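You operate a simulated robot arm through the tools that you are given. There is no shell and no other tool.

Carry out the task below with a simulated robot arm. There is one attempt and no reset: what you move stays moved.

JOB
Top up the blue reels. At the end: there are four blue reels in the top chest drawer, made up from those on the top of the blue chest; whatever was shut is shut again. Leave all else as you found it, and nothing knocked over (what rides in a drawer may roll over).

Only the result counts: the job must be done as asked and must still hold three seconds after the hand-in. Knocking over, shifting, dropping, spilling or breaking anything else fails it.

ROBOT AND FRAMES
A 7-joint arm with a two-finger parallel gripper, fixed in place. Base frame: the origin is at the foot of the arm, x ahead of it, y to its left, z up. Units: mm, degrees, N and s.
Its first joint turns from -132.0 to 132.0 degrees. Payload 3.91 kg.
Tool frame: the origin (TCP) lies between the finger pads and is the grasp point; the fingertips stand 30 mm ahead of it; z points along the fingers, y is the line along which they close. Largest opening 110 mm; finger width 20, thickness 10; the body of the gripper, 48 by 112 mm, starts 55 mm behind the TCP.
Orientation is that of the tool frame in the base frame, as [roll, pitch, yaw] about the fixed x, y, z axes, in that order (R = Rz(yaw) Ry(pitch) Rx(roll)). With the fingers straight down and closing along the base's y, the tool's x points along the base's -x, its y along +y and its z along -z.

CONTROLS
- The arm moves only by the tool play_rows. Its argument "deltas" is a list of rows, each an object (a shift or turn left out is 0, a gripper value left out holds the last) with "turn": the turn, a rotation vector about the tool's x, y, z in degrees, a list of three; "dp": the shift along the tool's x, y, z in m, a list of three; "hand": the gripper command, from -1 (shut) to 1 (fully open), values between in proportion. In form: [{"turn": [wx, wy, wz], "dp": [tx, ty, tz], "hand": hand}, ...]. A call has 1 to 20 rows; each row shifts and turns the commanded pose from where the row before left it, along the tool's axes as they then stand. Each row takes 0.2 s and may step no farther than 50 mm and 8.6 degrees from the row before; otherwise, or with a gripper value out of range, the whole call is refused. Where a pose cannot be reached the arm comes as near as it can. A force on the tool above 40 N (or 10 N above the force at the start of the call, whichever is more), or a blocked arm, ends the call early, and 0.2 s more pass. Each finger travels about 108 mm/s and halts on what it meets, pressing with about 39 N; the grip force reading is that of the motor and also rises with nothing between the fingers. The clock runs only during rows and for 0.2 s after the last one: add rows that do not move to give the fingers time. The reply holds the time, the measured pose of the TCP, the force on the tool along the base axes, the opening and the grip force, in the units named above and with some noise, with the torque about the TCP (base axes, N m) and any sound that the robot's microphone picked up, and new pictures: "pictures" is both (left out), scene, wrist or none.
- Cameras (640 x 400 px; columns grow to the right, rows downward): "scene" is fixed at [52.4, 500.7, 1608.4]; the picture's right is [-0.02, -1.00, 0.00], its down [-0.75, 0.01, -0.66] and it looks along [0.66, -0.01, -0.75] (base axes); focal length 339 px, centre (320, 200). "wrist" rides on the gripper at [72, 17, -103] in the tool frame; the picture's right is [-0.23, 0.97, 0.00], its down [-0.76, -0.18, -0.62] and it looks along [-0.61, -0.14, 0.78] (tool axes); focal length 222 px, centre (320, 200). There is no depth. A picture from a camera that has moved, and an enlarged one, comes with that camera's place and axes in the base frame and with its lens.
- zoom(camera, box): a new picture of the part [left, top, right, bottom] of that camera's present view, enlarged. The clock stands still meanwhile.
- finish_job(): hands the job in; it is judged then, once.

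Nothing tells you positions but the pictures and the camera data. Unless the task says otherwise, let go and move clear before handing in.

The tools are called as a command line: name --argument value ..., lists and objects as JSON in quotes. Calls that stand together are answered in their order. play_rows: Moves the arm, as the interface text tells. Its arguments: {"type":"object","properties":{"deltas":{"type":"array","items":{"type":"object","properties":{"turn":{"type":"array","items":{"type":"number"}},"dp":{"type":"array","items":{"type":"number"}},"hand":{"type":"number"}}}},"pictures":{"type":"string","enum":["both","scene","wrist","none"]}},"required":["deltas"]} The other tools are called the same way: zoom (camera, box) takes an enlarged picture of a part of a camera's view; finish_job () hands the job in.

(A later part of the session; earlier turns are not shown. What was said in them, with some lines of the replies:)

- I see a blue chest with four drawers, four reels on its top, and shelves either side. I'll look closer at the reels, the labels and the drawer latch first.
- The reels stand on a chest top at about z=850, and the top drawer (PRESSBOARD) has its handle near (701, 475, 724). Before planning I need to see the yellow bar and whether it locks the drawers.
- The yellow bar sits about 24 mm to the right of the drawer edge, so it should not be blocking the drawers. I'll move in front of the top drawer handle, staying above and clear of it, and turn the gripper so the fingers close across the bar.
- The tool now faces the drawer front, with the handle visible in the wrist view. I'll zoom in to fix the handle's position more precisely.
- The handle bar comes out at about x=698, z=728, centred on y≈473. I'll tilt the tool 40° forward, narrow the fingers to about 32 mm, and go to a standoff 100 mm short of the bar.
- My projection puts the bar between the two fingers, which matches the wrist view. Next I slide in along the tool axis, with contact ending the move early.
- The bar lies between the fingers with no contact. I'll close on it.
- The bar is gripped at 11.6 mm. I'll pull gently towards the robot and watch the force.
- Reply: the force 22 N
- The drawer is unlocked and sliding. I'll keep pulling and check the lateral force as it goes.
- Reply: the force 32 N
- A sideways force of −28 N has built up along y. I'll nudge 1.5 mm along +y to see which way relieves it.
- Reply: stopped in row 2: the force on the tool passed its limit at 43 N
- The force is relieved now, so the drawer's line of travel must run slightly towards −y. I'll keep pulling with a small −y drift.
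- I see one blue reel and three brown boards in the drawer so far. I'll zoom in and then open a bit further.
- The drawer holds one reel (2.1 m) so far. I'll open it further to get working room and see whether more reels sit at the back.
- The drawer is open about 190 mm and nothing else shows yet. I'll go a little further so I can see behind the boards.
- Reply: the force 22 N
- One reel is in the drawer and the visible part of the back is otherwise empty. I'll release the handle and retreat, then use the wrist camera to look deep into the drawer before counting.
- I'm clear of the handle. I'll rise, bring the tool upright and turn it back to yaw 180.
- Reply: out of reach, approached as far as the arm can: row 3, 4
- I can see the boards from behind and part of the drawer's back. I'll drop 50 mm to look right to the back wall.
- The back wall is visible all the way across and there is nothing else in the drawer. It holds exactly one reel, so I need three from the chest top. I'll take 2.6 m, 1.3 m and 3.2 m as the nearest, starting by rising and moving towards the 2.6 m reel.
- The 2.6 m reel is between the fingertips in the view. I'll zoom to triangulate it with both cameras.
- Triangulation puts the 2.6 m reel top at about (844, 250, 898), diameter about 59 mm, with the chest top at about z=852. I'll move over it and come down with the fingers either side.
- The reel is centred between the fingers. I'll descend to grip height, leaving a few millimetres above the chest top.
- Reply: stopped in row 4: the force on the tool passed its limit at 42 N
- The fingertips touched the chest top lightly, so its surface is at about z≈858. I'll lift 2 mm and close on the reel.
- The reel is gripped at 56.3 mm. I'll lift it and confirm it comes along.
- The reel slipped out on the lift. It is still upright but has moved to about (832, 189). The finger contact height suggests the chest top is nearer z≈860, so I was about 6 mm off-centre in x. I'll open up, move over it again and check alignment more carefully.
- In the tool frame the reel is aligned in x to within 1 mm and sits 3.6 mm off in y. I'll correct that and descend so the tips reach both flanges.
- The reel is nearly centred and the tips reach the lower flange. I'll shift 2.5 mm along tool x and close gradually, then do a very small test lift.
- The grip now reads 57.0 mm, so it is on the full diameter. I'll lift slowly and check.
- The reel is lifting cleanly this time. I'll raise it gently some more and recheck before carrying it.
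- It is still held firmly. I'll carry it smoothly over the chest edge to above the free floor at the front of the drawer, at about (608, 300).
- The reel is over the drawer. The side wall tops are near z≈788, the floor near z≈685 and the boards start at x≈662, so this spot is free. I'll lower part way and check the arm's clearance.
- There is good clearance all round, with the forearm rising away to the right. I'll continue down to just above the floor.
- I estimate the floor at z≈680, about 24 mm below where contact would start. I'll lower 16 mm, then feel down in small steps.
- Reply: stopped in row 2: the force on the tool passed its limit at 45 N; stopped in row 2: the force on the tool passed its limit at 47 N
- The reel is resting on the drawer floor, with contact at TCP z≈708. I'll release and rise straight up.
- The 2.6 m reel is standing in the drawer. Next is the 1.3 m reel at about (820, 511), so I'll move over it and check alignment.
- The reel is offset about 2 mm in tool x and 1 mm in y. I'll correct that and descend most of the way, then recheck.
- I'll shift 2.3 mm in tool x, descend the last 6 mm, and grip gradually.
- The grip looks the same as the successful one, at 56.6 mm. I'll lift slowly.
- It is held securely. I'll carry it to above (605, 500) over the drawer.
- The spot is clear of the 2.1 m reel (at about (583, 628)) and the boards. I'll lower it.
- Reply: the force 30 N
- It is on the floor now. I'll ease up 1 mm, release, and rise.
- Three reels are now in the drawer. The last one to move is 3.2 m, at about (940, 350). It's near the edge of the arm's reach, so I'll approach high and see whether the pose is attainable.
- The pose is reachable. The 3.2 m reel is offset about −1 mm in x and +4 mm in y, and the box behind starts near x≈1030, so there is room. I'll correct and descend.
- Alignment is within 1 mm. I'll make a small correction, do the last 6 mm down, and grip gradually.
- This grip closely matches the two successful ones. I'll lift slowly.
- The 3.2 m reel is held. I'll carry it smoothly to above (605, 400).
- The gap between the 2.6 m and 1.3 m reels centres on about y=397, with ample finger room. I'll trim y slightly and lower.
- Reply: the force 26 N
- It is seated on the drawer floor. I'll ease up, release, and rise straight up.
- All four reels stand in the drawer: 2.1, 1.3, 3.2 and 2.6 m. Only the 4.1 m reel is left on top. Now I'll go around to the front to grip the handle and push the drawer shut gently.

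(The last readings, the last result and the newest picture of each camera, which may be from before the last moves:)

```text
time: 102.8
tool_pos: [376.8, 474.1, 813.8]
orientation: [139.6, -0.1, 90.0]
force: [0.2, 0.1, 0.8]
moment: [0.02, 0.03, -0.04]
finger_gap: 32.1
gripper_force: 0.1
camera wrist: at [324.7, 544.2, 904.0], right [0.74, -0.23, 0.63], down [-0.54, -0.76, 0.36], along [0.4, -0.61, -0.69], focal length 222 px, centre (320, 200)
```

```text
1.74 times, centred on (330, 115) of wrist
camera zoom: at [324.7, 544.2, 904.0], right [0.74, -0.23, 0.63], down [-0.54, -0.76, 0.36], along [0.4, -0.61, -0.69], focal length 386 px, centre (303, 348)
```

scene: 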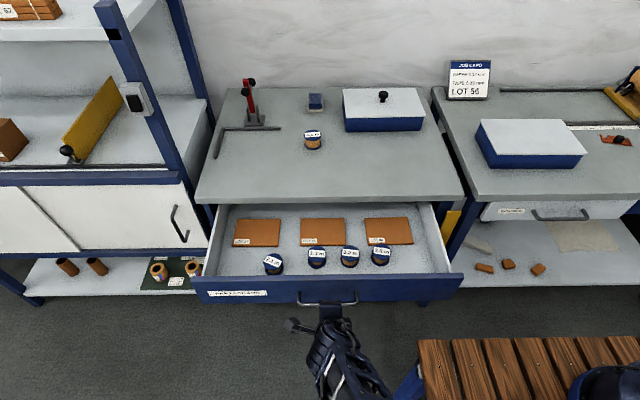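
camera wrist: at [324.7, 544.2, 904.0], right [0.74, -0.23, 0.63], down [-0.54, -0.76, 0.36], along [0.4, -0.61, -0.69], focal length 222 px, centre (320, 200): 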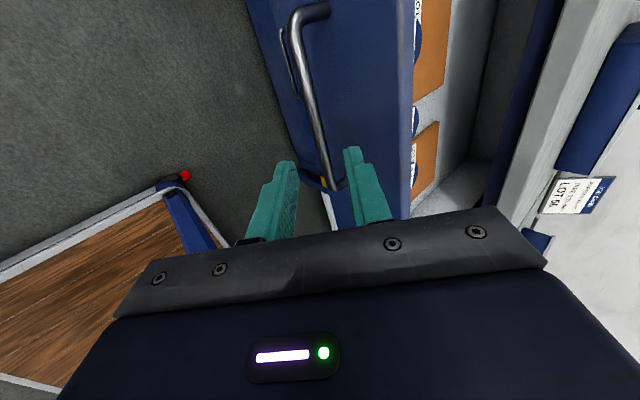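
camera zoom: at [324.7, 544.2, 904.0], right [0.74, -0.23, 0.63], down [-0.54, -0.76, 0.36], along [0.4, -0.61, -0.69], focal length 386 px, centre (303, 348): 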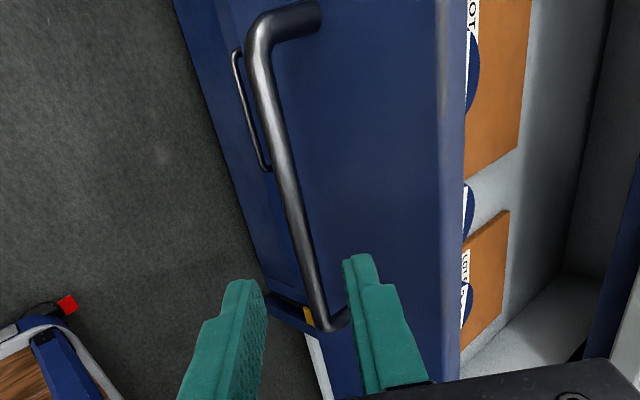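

The handle sits between the fingers just as on the first approach, about 2 mm off. I'll slide in along the tool axis with that correction.

play_rows --deltas '[{"dp": [0, -0.001, 0.0245]}, {"dp": [0, -0.001, 0.0245]}, {"dp": [0, -0.001, 0.0245]}, {"dp": [0, -0.0005, 0.022]}, {}]'

zoom --camera "wrist" --box '[220, 80, 440, 230]'

```text
time: 104.0
tool_pos: [437.9, 473.1, 739.3]
orientation: [139.7, -0.2, 89.8]
force: [0.3, -0.3, 0.1]
moment: [-0.02, -0.02, -0.01]
finger_gap: 31.8
gripper_force: 0.1
camera wrist: at [385.8, 544.0, 830.1], right [0.74, -0.23, 0.63], down [-0.54, -0.76, 0.36], along [0.4, -0.61, -0.69], focal length 222 px, centre (320, 200)
```

scene: 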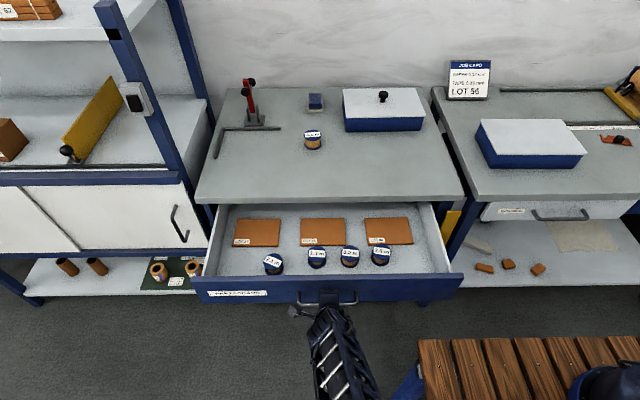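
wrist: 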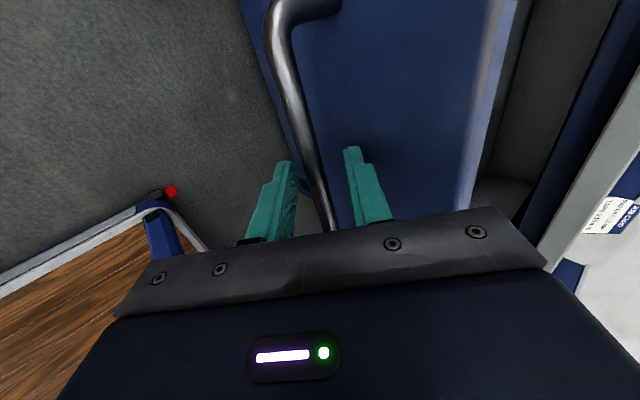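

```text
2.67 times, centred on (330, 155) of wrist
camera zoom: at [385.8, 544.0, 830.1], right [0.74, -0.23, 0.63], down [-0.54, -0.76, 0.36], along [0.4, -0.61, -0.69], focal length 592 px, centre (293, 320)
```

zoom: 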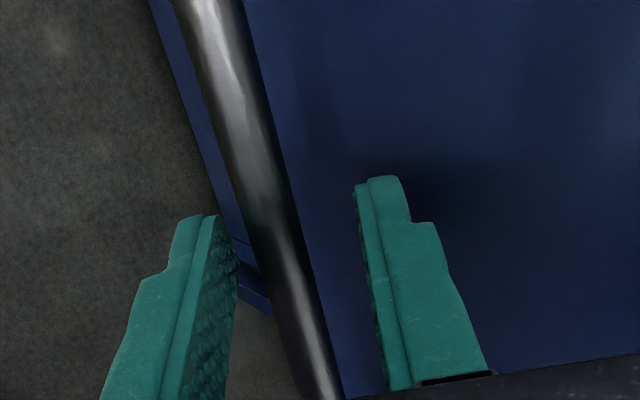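

The bar is between the fingers. I'll close on it, then push gently in +x.

play_rows --deltas '[{"hand": -0.75}, {"hand": -1}, {}, {}]' --pictures "none"

play_rows --deltas '[{"dp": [0, 0.0023, 0.0019]}, {"dp": [0, 0.0046, 0.0039]}, {"dp": [0, 0.00766, 0.00643]}, {"dp": [0, 0.00766, 0.00643]}, {}]'

```text
time: 105.0
tool_pos: [437.2, 472.9, 740.0]
orientation: [139.5, 0.0, 89.9]
force: [-1.9, -0.1, -19.9]
moment: [-0.23, 0.14, 0.62]
finger_gap: 12.0
gripper_force: 45.0
```

```text
time: 106.2
tool_pos: [467.4, 472.8, 739.1]
orientation: [139.6, -0.1, 89.8]
force: [1.9, -10.7, -37.3]
moment: [-0.52, 0.22, 0.38]
finger_gap: 11.6
gripper_force: 44.9
camera wrist: at [415.8, 544.2, 829.4], right [0.74, -0.23, 0.63], down [-0.54, -0.76, 0.36], along [0.4, -0.61, -0.69], focal length 222 px, centre (320, 200)
```

scene: 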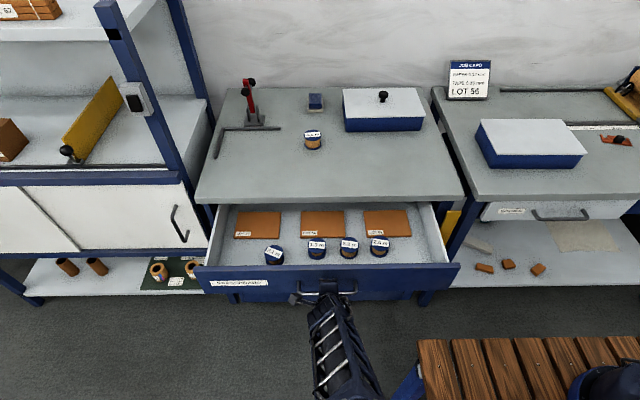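
wrist: 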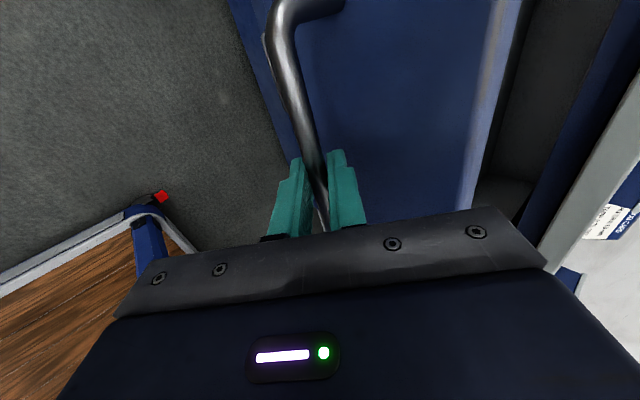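

The drawer is sliding in, but there is a downward load of about 37 N, so I'm slightly high relative to the bar. I'll lower the commanded pose by 2 mm before carrying on.

play_rows --deltas '[{"dp": [-0.0004, -0.0007, 0.0008]}, {"dp": [-0.0003, -0.0007, 0.0008]}, {}]' --pictures "none"

```text
time: 107.0
tool_pos: [467.6, 472.0, 739.7]
orientation: [139.4, -0.2, 89.9]
force: [0.3, -0.6, -9.3]
moment: [-0.51, 0.09, 0.42]
finger_gap: 11.6
gripper_force: 45.0
```

Loads are low now. I'll push on smoothly.

play_rows --deltas '[{"dp": [0, 0.00305, 0.00259]}, {"dp": [0, 0.00609, 0.00518]}, {"dp": [0, 0.00914, 0.00778]}, {"dp": [0, 0.01142, 0.00972]}, {"dp": [0, 0.01142, 0.00972]}, {"dp": [0, 0.01142, 0.00972]}, {"dp": [0, 0.00914, 0.00778]}, {"dp": [0, 0.00609, 0.00518]}, {"dp": [0, 0.00305, 0.00259]}, {}]'

```text
time: 108.8
tool_pos: [556.8, 473.0, 740.2]
orientation: [139.4, -0.2, 89.8]
force: [-1.1, 0.3, 7.4]
moment: [-0.85, -0.11, 0.14]
finger_gap: 11.7
gripper_force: 44.8
stopped in row 9: the force on the tool passed its limit at 41 N (the readings are from after the stop); the commanded pose is now the measured one
camera wrist: at [503.8, 543.8, 829.4], right [0.74, -0.23, 0.63], down [-0.54, -0.76, 0.35], along [0.4, -0.61, -0.69], focal length 222 px, centre (320, 200)
```

scene: 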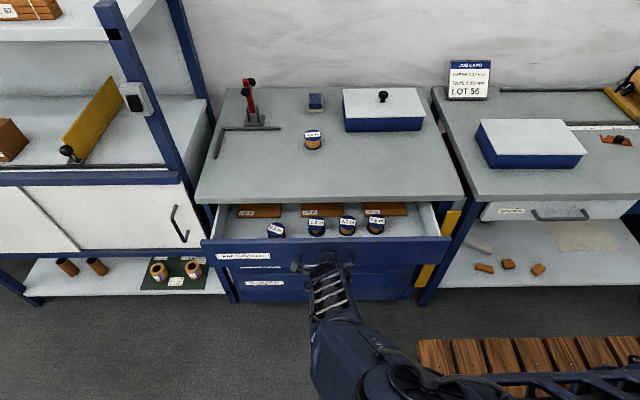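
wrist: 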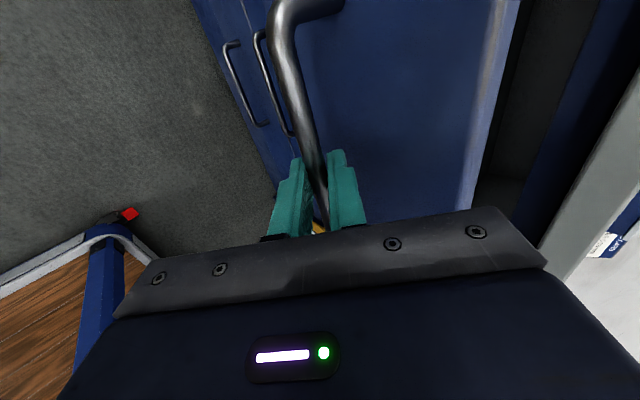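

The call stopped on a transient 41 N, but the drawer is moving fine and the load is now relieved. I'll continue in shorter pushes.

play_rows --deltas '[{"dp": [0, 0.00305, 0.00262]}, {"dp": [0, 0.00609, 0.00525]}, {"dp": [0, 0.00761, 0.00655]}, {"dp": [0, 0.00761, 0.00655]}, {"dp": [0, 0.00609, 0.00525]}, {"dp": [0, 0.00305, 0.00262]}, {}]' --pictures "none"

```text
time: 110.5
tool_pos: [600.4, 472.9, 738.6]
orientation: [139.3, -0.3, 89.9]
force: [1.2, 1.2, 26.5]
moment: [-0.43, -0.25, 0.59]
finger_gap: 11.7
gripper_force: 45.3
```

play_rows --deltas '[{"dp": [0, 0.0008, -0.0009]}, {}, {"dp": [0, 0.00305, 0.00259]}, {"dp": [0, 0.00609, 0.00518]}, {"dp": [0, 0.00761, 0.00648]}, {"dp": [0, 0.00761, 0.00648]}, {"dp": [0, 0.00609, 0.00518]}, {"dp": [0, 0.00305, 0.00259]}, {}]' --pictures "scene"

```text
time: 112.5
tool_pos: [644.6, 471.6, 739.9]
orientation: [139.5, -0.2, 89.8]
force: [2.0, 1.0, -12.2]
moment: [-0.4, 0.1, 0.59]
finger_gap: 11.6
gripper_force: 45.4
```

scene: 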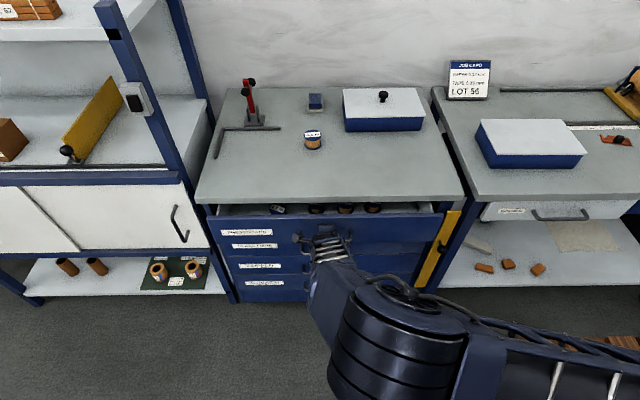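

About 44 mm remain. I'll push 30 mm, then finish in small steps until it seats.

play_rows --deltas '[{"dp": [0, 0.00305, 0.00262]}, {"dp": [0, 0.00533, 0.00459]}, {"dp": [0, 0.00609, 0.00525]}, {"dp": [0, 0.00533, 0.00459]}, {"dp": [0, 0.00305, 0.00262]}, {}]' --pictures "none"

play_rows --deltas '[{"dp": [0, 0.0023, 0.00198]}, {"dp": [0, 0.0023, 0.00198]}, {}]' --pictures "scene"

zoom --camera "scene" --box '[190, 190, 470, 310]'

```text
time: 113.8
tool_pos: [674.4, 472.9, 738.1]
orientation: [139.6, 0.0, 89.9]
force: [-1.1, 0.2, -29.5]
moment: [-0.27, 0.25, 0.59]
finger_gap: 11.6
gripper_force: 44.9
```

```text
time: 114.7
tool_pos: [680.3, 473.3, 740.3]
orientation: [139.5, -0.3, 89.8]
force: [1.2, -4.0, -29.2]
moment: [-0.51, 0.2, 0.46]
finger_gap: 11.8
gripper_force: 45.0
```

scene: 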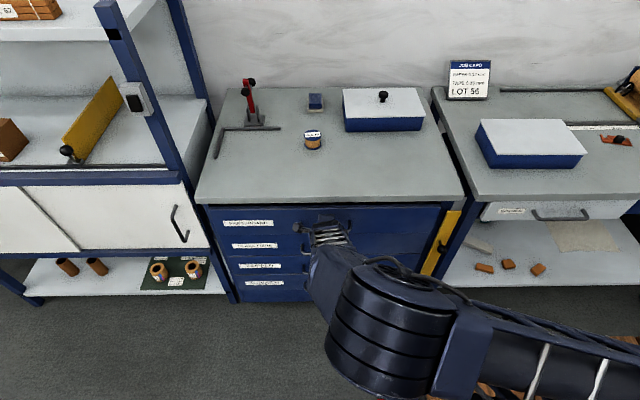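

```text
2.29 times, centred on (330, 250) of scene
camera zoom: at [52.4, 500.7, 1608.4], right [-0.02, -1.0, 0.0], down [-0.75, 0.01, -0.66], along [0.66, -0.01, -0.75], focal length 774 px, centre (297, 86)
```

zoom: 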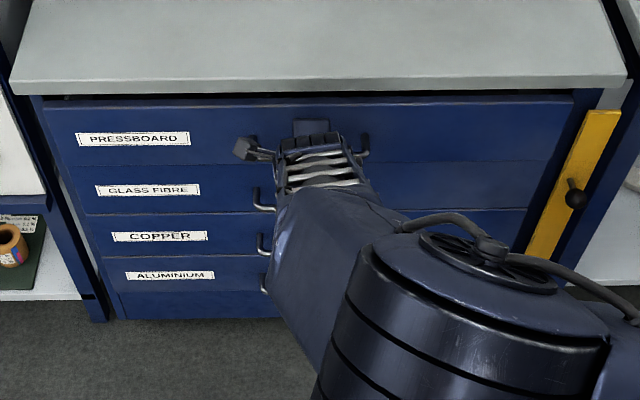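

Almost shut. I'll relieve the vertical load by lowering 1.2 mm, then push the last few millimetres.

play_rows --deltas '[{"dp": [0, -0.0008, 0.0009]}, {"dp": [0, 0.0015, 0.0013]}, {"dp": [0, 0.0015, 0.0013]}, {}]' --pictures "none"

play_rows --deltas '[{"dp": [0, 0.0015, 0.0013]}, {}]' --pictures "none"

play_rows --deltas '[{"dp": [0, 0.0015, 0.0013]}, {}]' --pictures "none"

play_rows --deltas '[{"dp": [0, 0.0015, 0.0013]}, {}]' --pictures "none"

```text
time: 115.7
tool_pos: [685.4, 473.3, 740.9]
orientation: [139.4, -0.2, 89.9]
force: [3.0, -4.1, -13.1]
moment: [-0.57, 0.08, 0.52]
finger_gap: 11.6
gripper_force: 44.7
```

```text
time: 116.2
tool_pos: [686.2, 473.5, 739.9]
orientation: [139.6, -0.2, 89.9]
force: [-6.6, -8.5, 0.5]
moment: [-0.69, 0.07, 0.37]
finger_gap: 11.7
gripper_force: 45.1
```

```text
time: 116.9
tool_pos: [686.4, 472.4, 739.0]
orientation: [139.6, -0.2, 90.0]
force: [-15.1, -6.7, 14.1]
moment: [-0.62, 0.0, 0.28]
finger_gap: 11.7
gripper_force: 45.0
stopped in row 2: the force on the tool passed its limit at 41 N (the readings are from after the stop); the commanded pose is now the measured one
```

```text
time: 117.3
tool_pos: [687.3, 472.5, 739.0]
orientation: [139.7, -0.1, 90.0]
force: [-17.2, -8.5, 17.6]
moment: [-0.57, 0.05, 0.24]
finger_gap: 11.9
gripper_force: 45.3
stopped in row 2: the force on the tool passed its limit at 45 N (the readings are from after the stop); the commanded pose is now the measured one
```

The drawer has met its stop, with resistance in x. I'll compare with the original view of the drawer's edge to confirm it is flush.

zoom --camera "scene" --box '[420, 195, 480, 235]'

zoom --camera "scene" --box '[190, 190, 480, 310]'

```text
10.00 times, centred on (450, 215) of scene
camera zoom: at [52.4, 500.7, 1608.4], right [-0.02, -1.0, 0.0], down [-0.75, 0.01, -0.66], along [0.66, -0.01, -0.75], focal length 3387 px, centre (-980, 50)
```

zoom: 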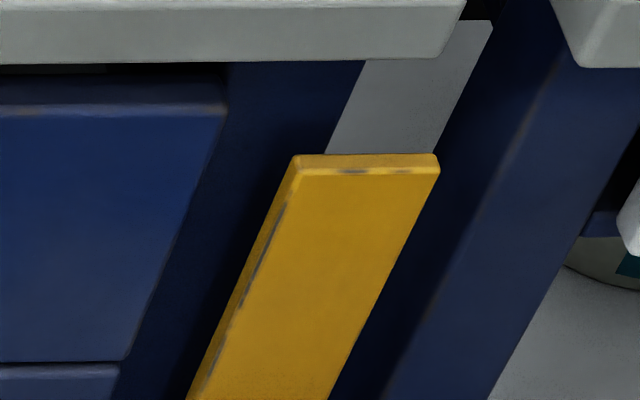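

```text
2.21 times, centred on (335, 250) of scene
camera zoom: at [52.4, 500.7, 1608.4], right [-0.02, -1.0, 0.0], down [-0.75, 0.01, -0.66], along [0.66, -0.01, -0.75], focal length 747 px, centre (287, 90)
```

zoom: 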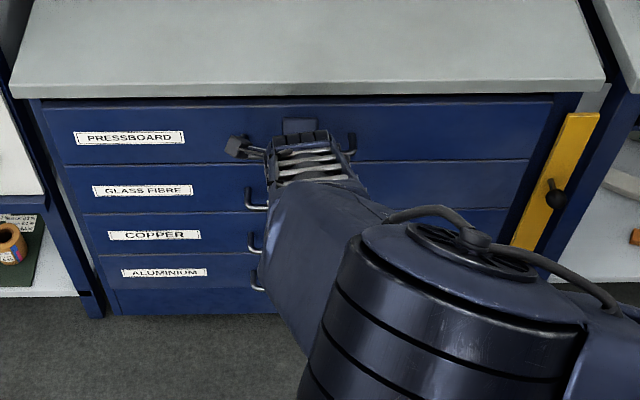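

The drawer edge matches the original picture, so it is shut. I'll release the handle, back straight out along the tool axis, and check.

play_rows --deltas '[{"hand": -0.6}, {"hand": -0.42}, {}, {"dp": [0, 0, -0.02]}, {"dp": [0, 0, -0.04]}, {"dp": [0, 0, -0.04]}, {"dp": [0, 0, -0.04]}, {}]'

zoom --camera "scene" --box '[420, 195, 480, 235]'

zoom --camera "scene" --box '[190, 190, 480, 310]'

```text
time: 119.1
tool_pos: [595.6, 471.3, 847.2]
orientation: [139.7, -0.1, 90.1]
force: [-0.1, -0.6, -0.5]
moment: [-0.01, -0.04, 0.02]
finger_gap: 31.6
gripper_force: 0.1
camera wrist: at [543.7, 542.9, 937.4], right [0.74, -0.23, 0.63], down [-0.54, -0.76, 0.36], along [0.4, -0.61, -0.69], focal length 222 px, centre (320, 200)
```

scene: 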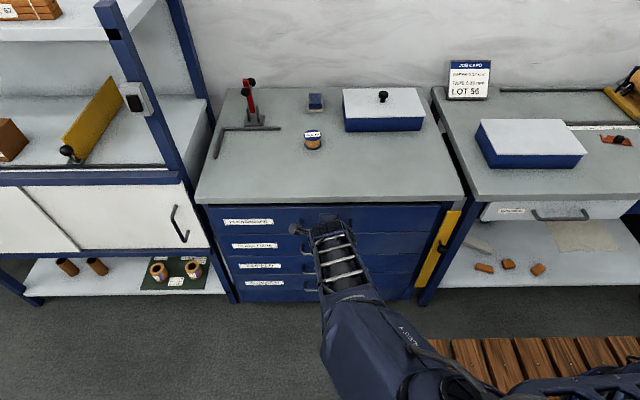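
wrist: 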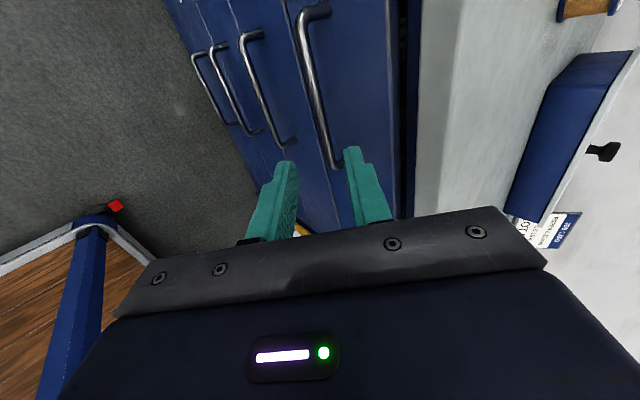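

```text
10.00 times, centred on (450, 215) of scene
camera zoom: at [52.4, 500.7, 1608.4], right [-0.02, -1.0, 0.0], down [-0.75, 0.01, -0.66], along [0.66, -0.01, -0.75], focal length 3387 px, centre (-980, 50)
```

zoom: 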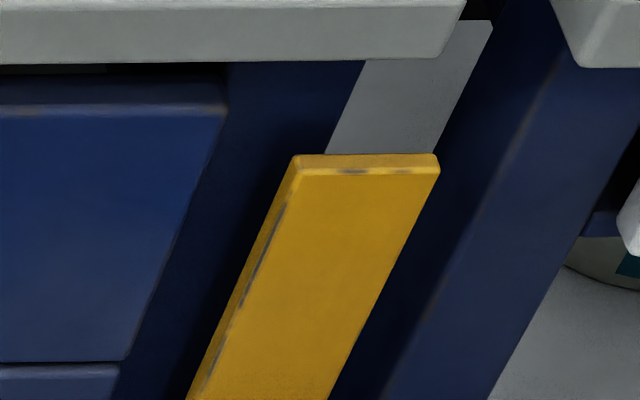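

```text
2.21 times, centred on (335, 250) of scene
camera zoom: at [52.4, 500.7, 1608.4], right [-0.02, -1.0, 0.0], down [-0.75, 0.01, -0.66], along [0.66, -0.01, -0.75], focal length 747 px, centre (287, 90)
```

zoom: 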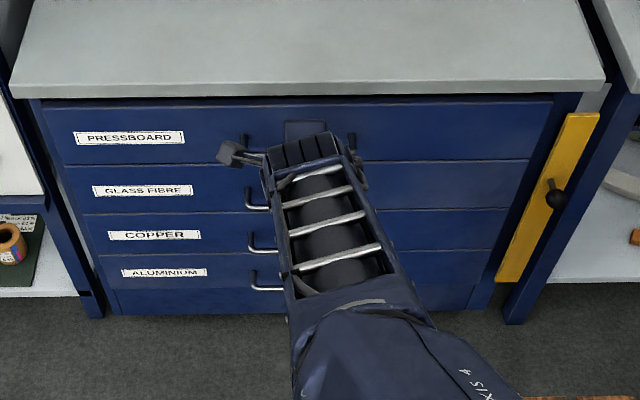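

The drawer stayed shut. I'll move well clear and take a final look at the whole scene.

play_rows --deltas '[{"dp": [0, 0, -0.04]}, {"dp": [0, 0.02, -0.03]}, {"dp": [0, 0.03, -0.035]}, {"dp": [0, 0.03, -0.035]}, {"turn": [8, 0, 0]}, {"turn": [8, 0, 0]}, {"turn": [8, 0, 0]}, {"turn": [8, 0, 0]}, {"turn": [8, 0, 0]}, {"dp": [-0.04, 0, -0.02]}, {"dp": [-0.04, 0, -0.02]}, {"dp": [-0.04, 0, -0.02]}, {}, {}]'

zoom --camera "scene" --box '[190, 70, 480, 310]'

zoom --camera "scene" --box '[280, 80, 440, 190]'

```text
time: 122.1
tool_pos: [565.5, 353.3, 1063.0]
orientation: [179.7, -0.2, 90.0]
force: [0.4, 0.3, -0.9]
moment: [0.02, 0.0, -0.01]
finger_gap: 32.2
gripper_force: 0.1
camera wrist: at [584.5, 424.6, 1167.1], right [0.97, -0.23, 0.0], down [-0.18, -0.76, 0.62], along [-0.14, -0.6, -0.78], focal length 222 px, centre (320, 200)
```

scene: 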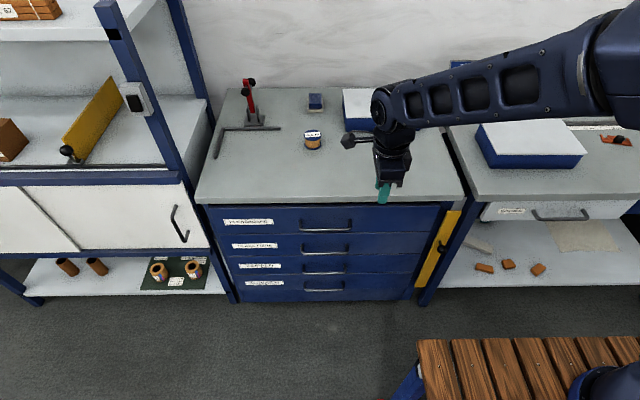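
wrist: 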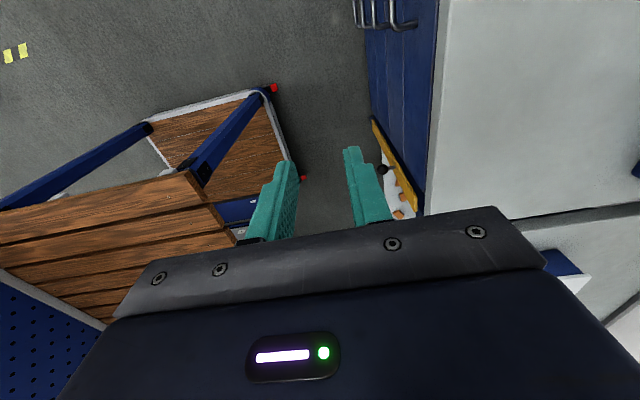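

```text
1.67 times, centred on (335, 190) of scene
camera zoom: at [52.4, 500.7, 1608.4], right [-0.02, -1.0, 0.0], down [-0.75, 0.01, -0.66], along [0.66, -0.01, -0.75], focal length 564 px, centre (295, 217)
```

zoom: 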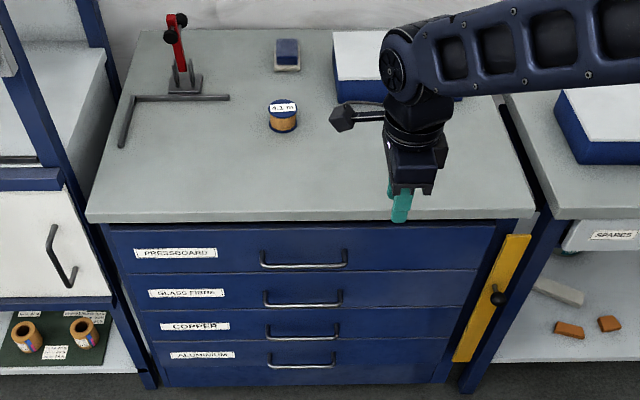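

```text
3.64 times, centred on (360, 135) of scene
camera zoom: at [52.4, 500.7, 1608.4], right [-0.02, -1.0, 0.0], down [-0.75, 0.01, -0.66], along [0.66, -0.01, -0.75], focal length 1232 px, centre (174, 436)
```

zoom: 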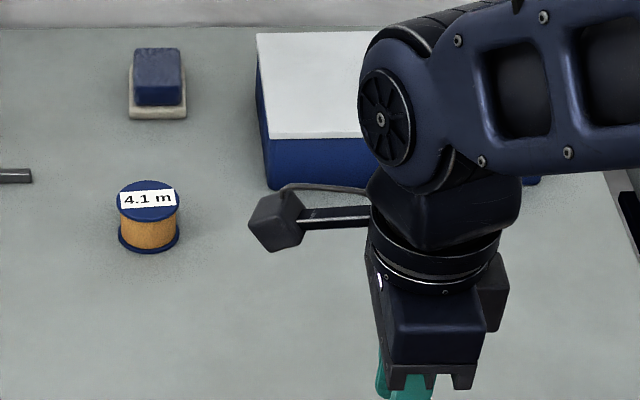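

The top drawer is shut flush with four blue reels inside. The 4.1 m reel, the box and everything else are where they started, and the arm is clear and holding nothing, so I'm handing in.

finish_job

```text
The job is handed in.
```

The top drawer (PRESSBOARD) now holds four blue reels and is shut again, and I've handed the job in. One was already inside (2.1 m). I added the 2.6 m, 1.3 m and 3.2 m reels from the chest top, and all four were standing upright before I closed the drawer.

- **One slip:** on my first try the 2.6 m reel slipped out of the grip and slid about 60 mm across the chest top. It stayed upright, and I then picked it up cleanly and put it in the drawer.
- **Left as found:** the 4.1 m reel stayed on the chest top. In the last pictures it, the box beside it and the boards in the drawer showed no sign of being moved. I couldn't see into the drawer once it was shut.
- **Drawer and arm:** the drawer edge lines up with the first picture, and the arm finished clear with nothing in the gripper.
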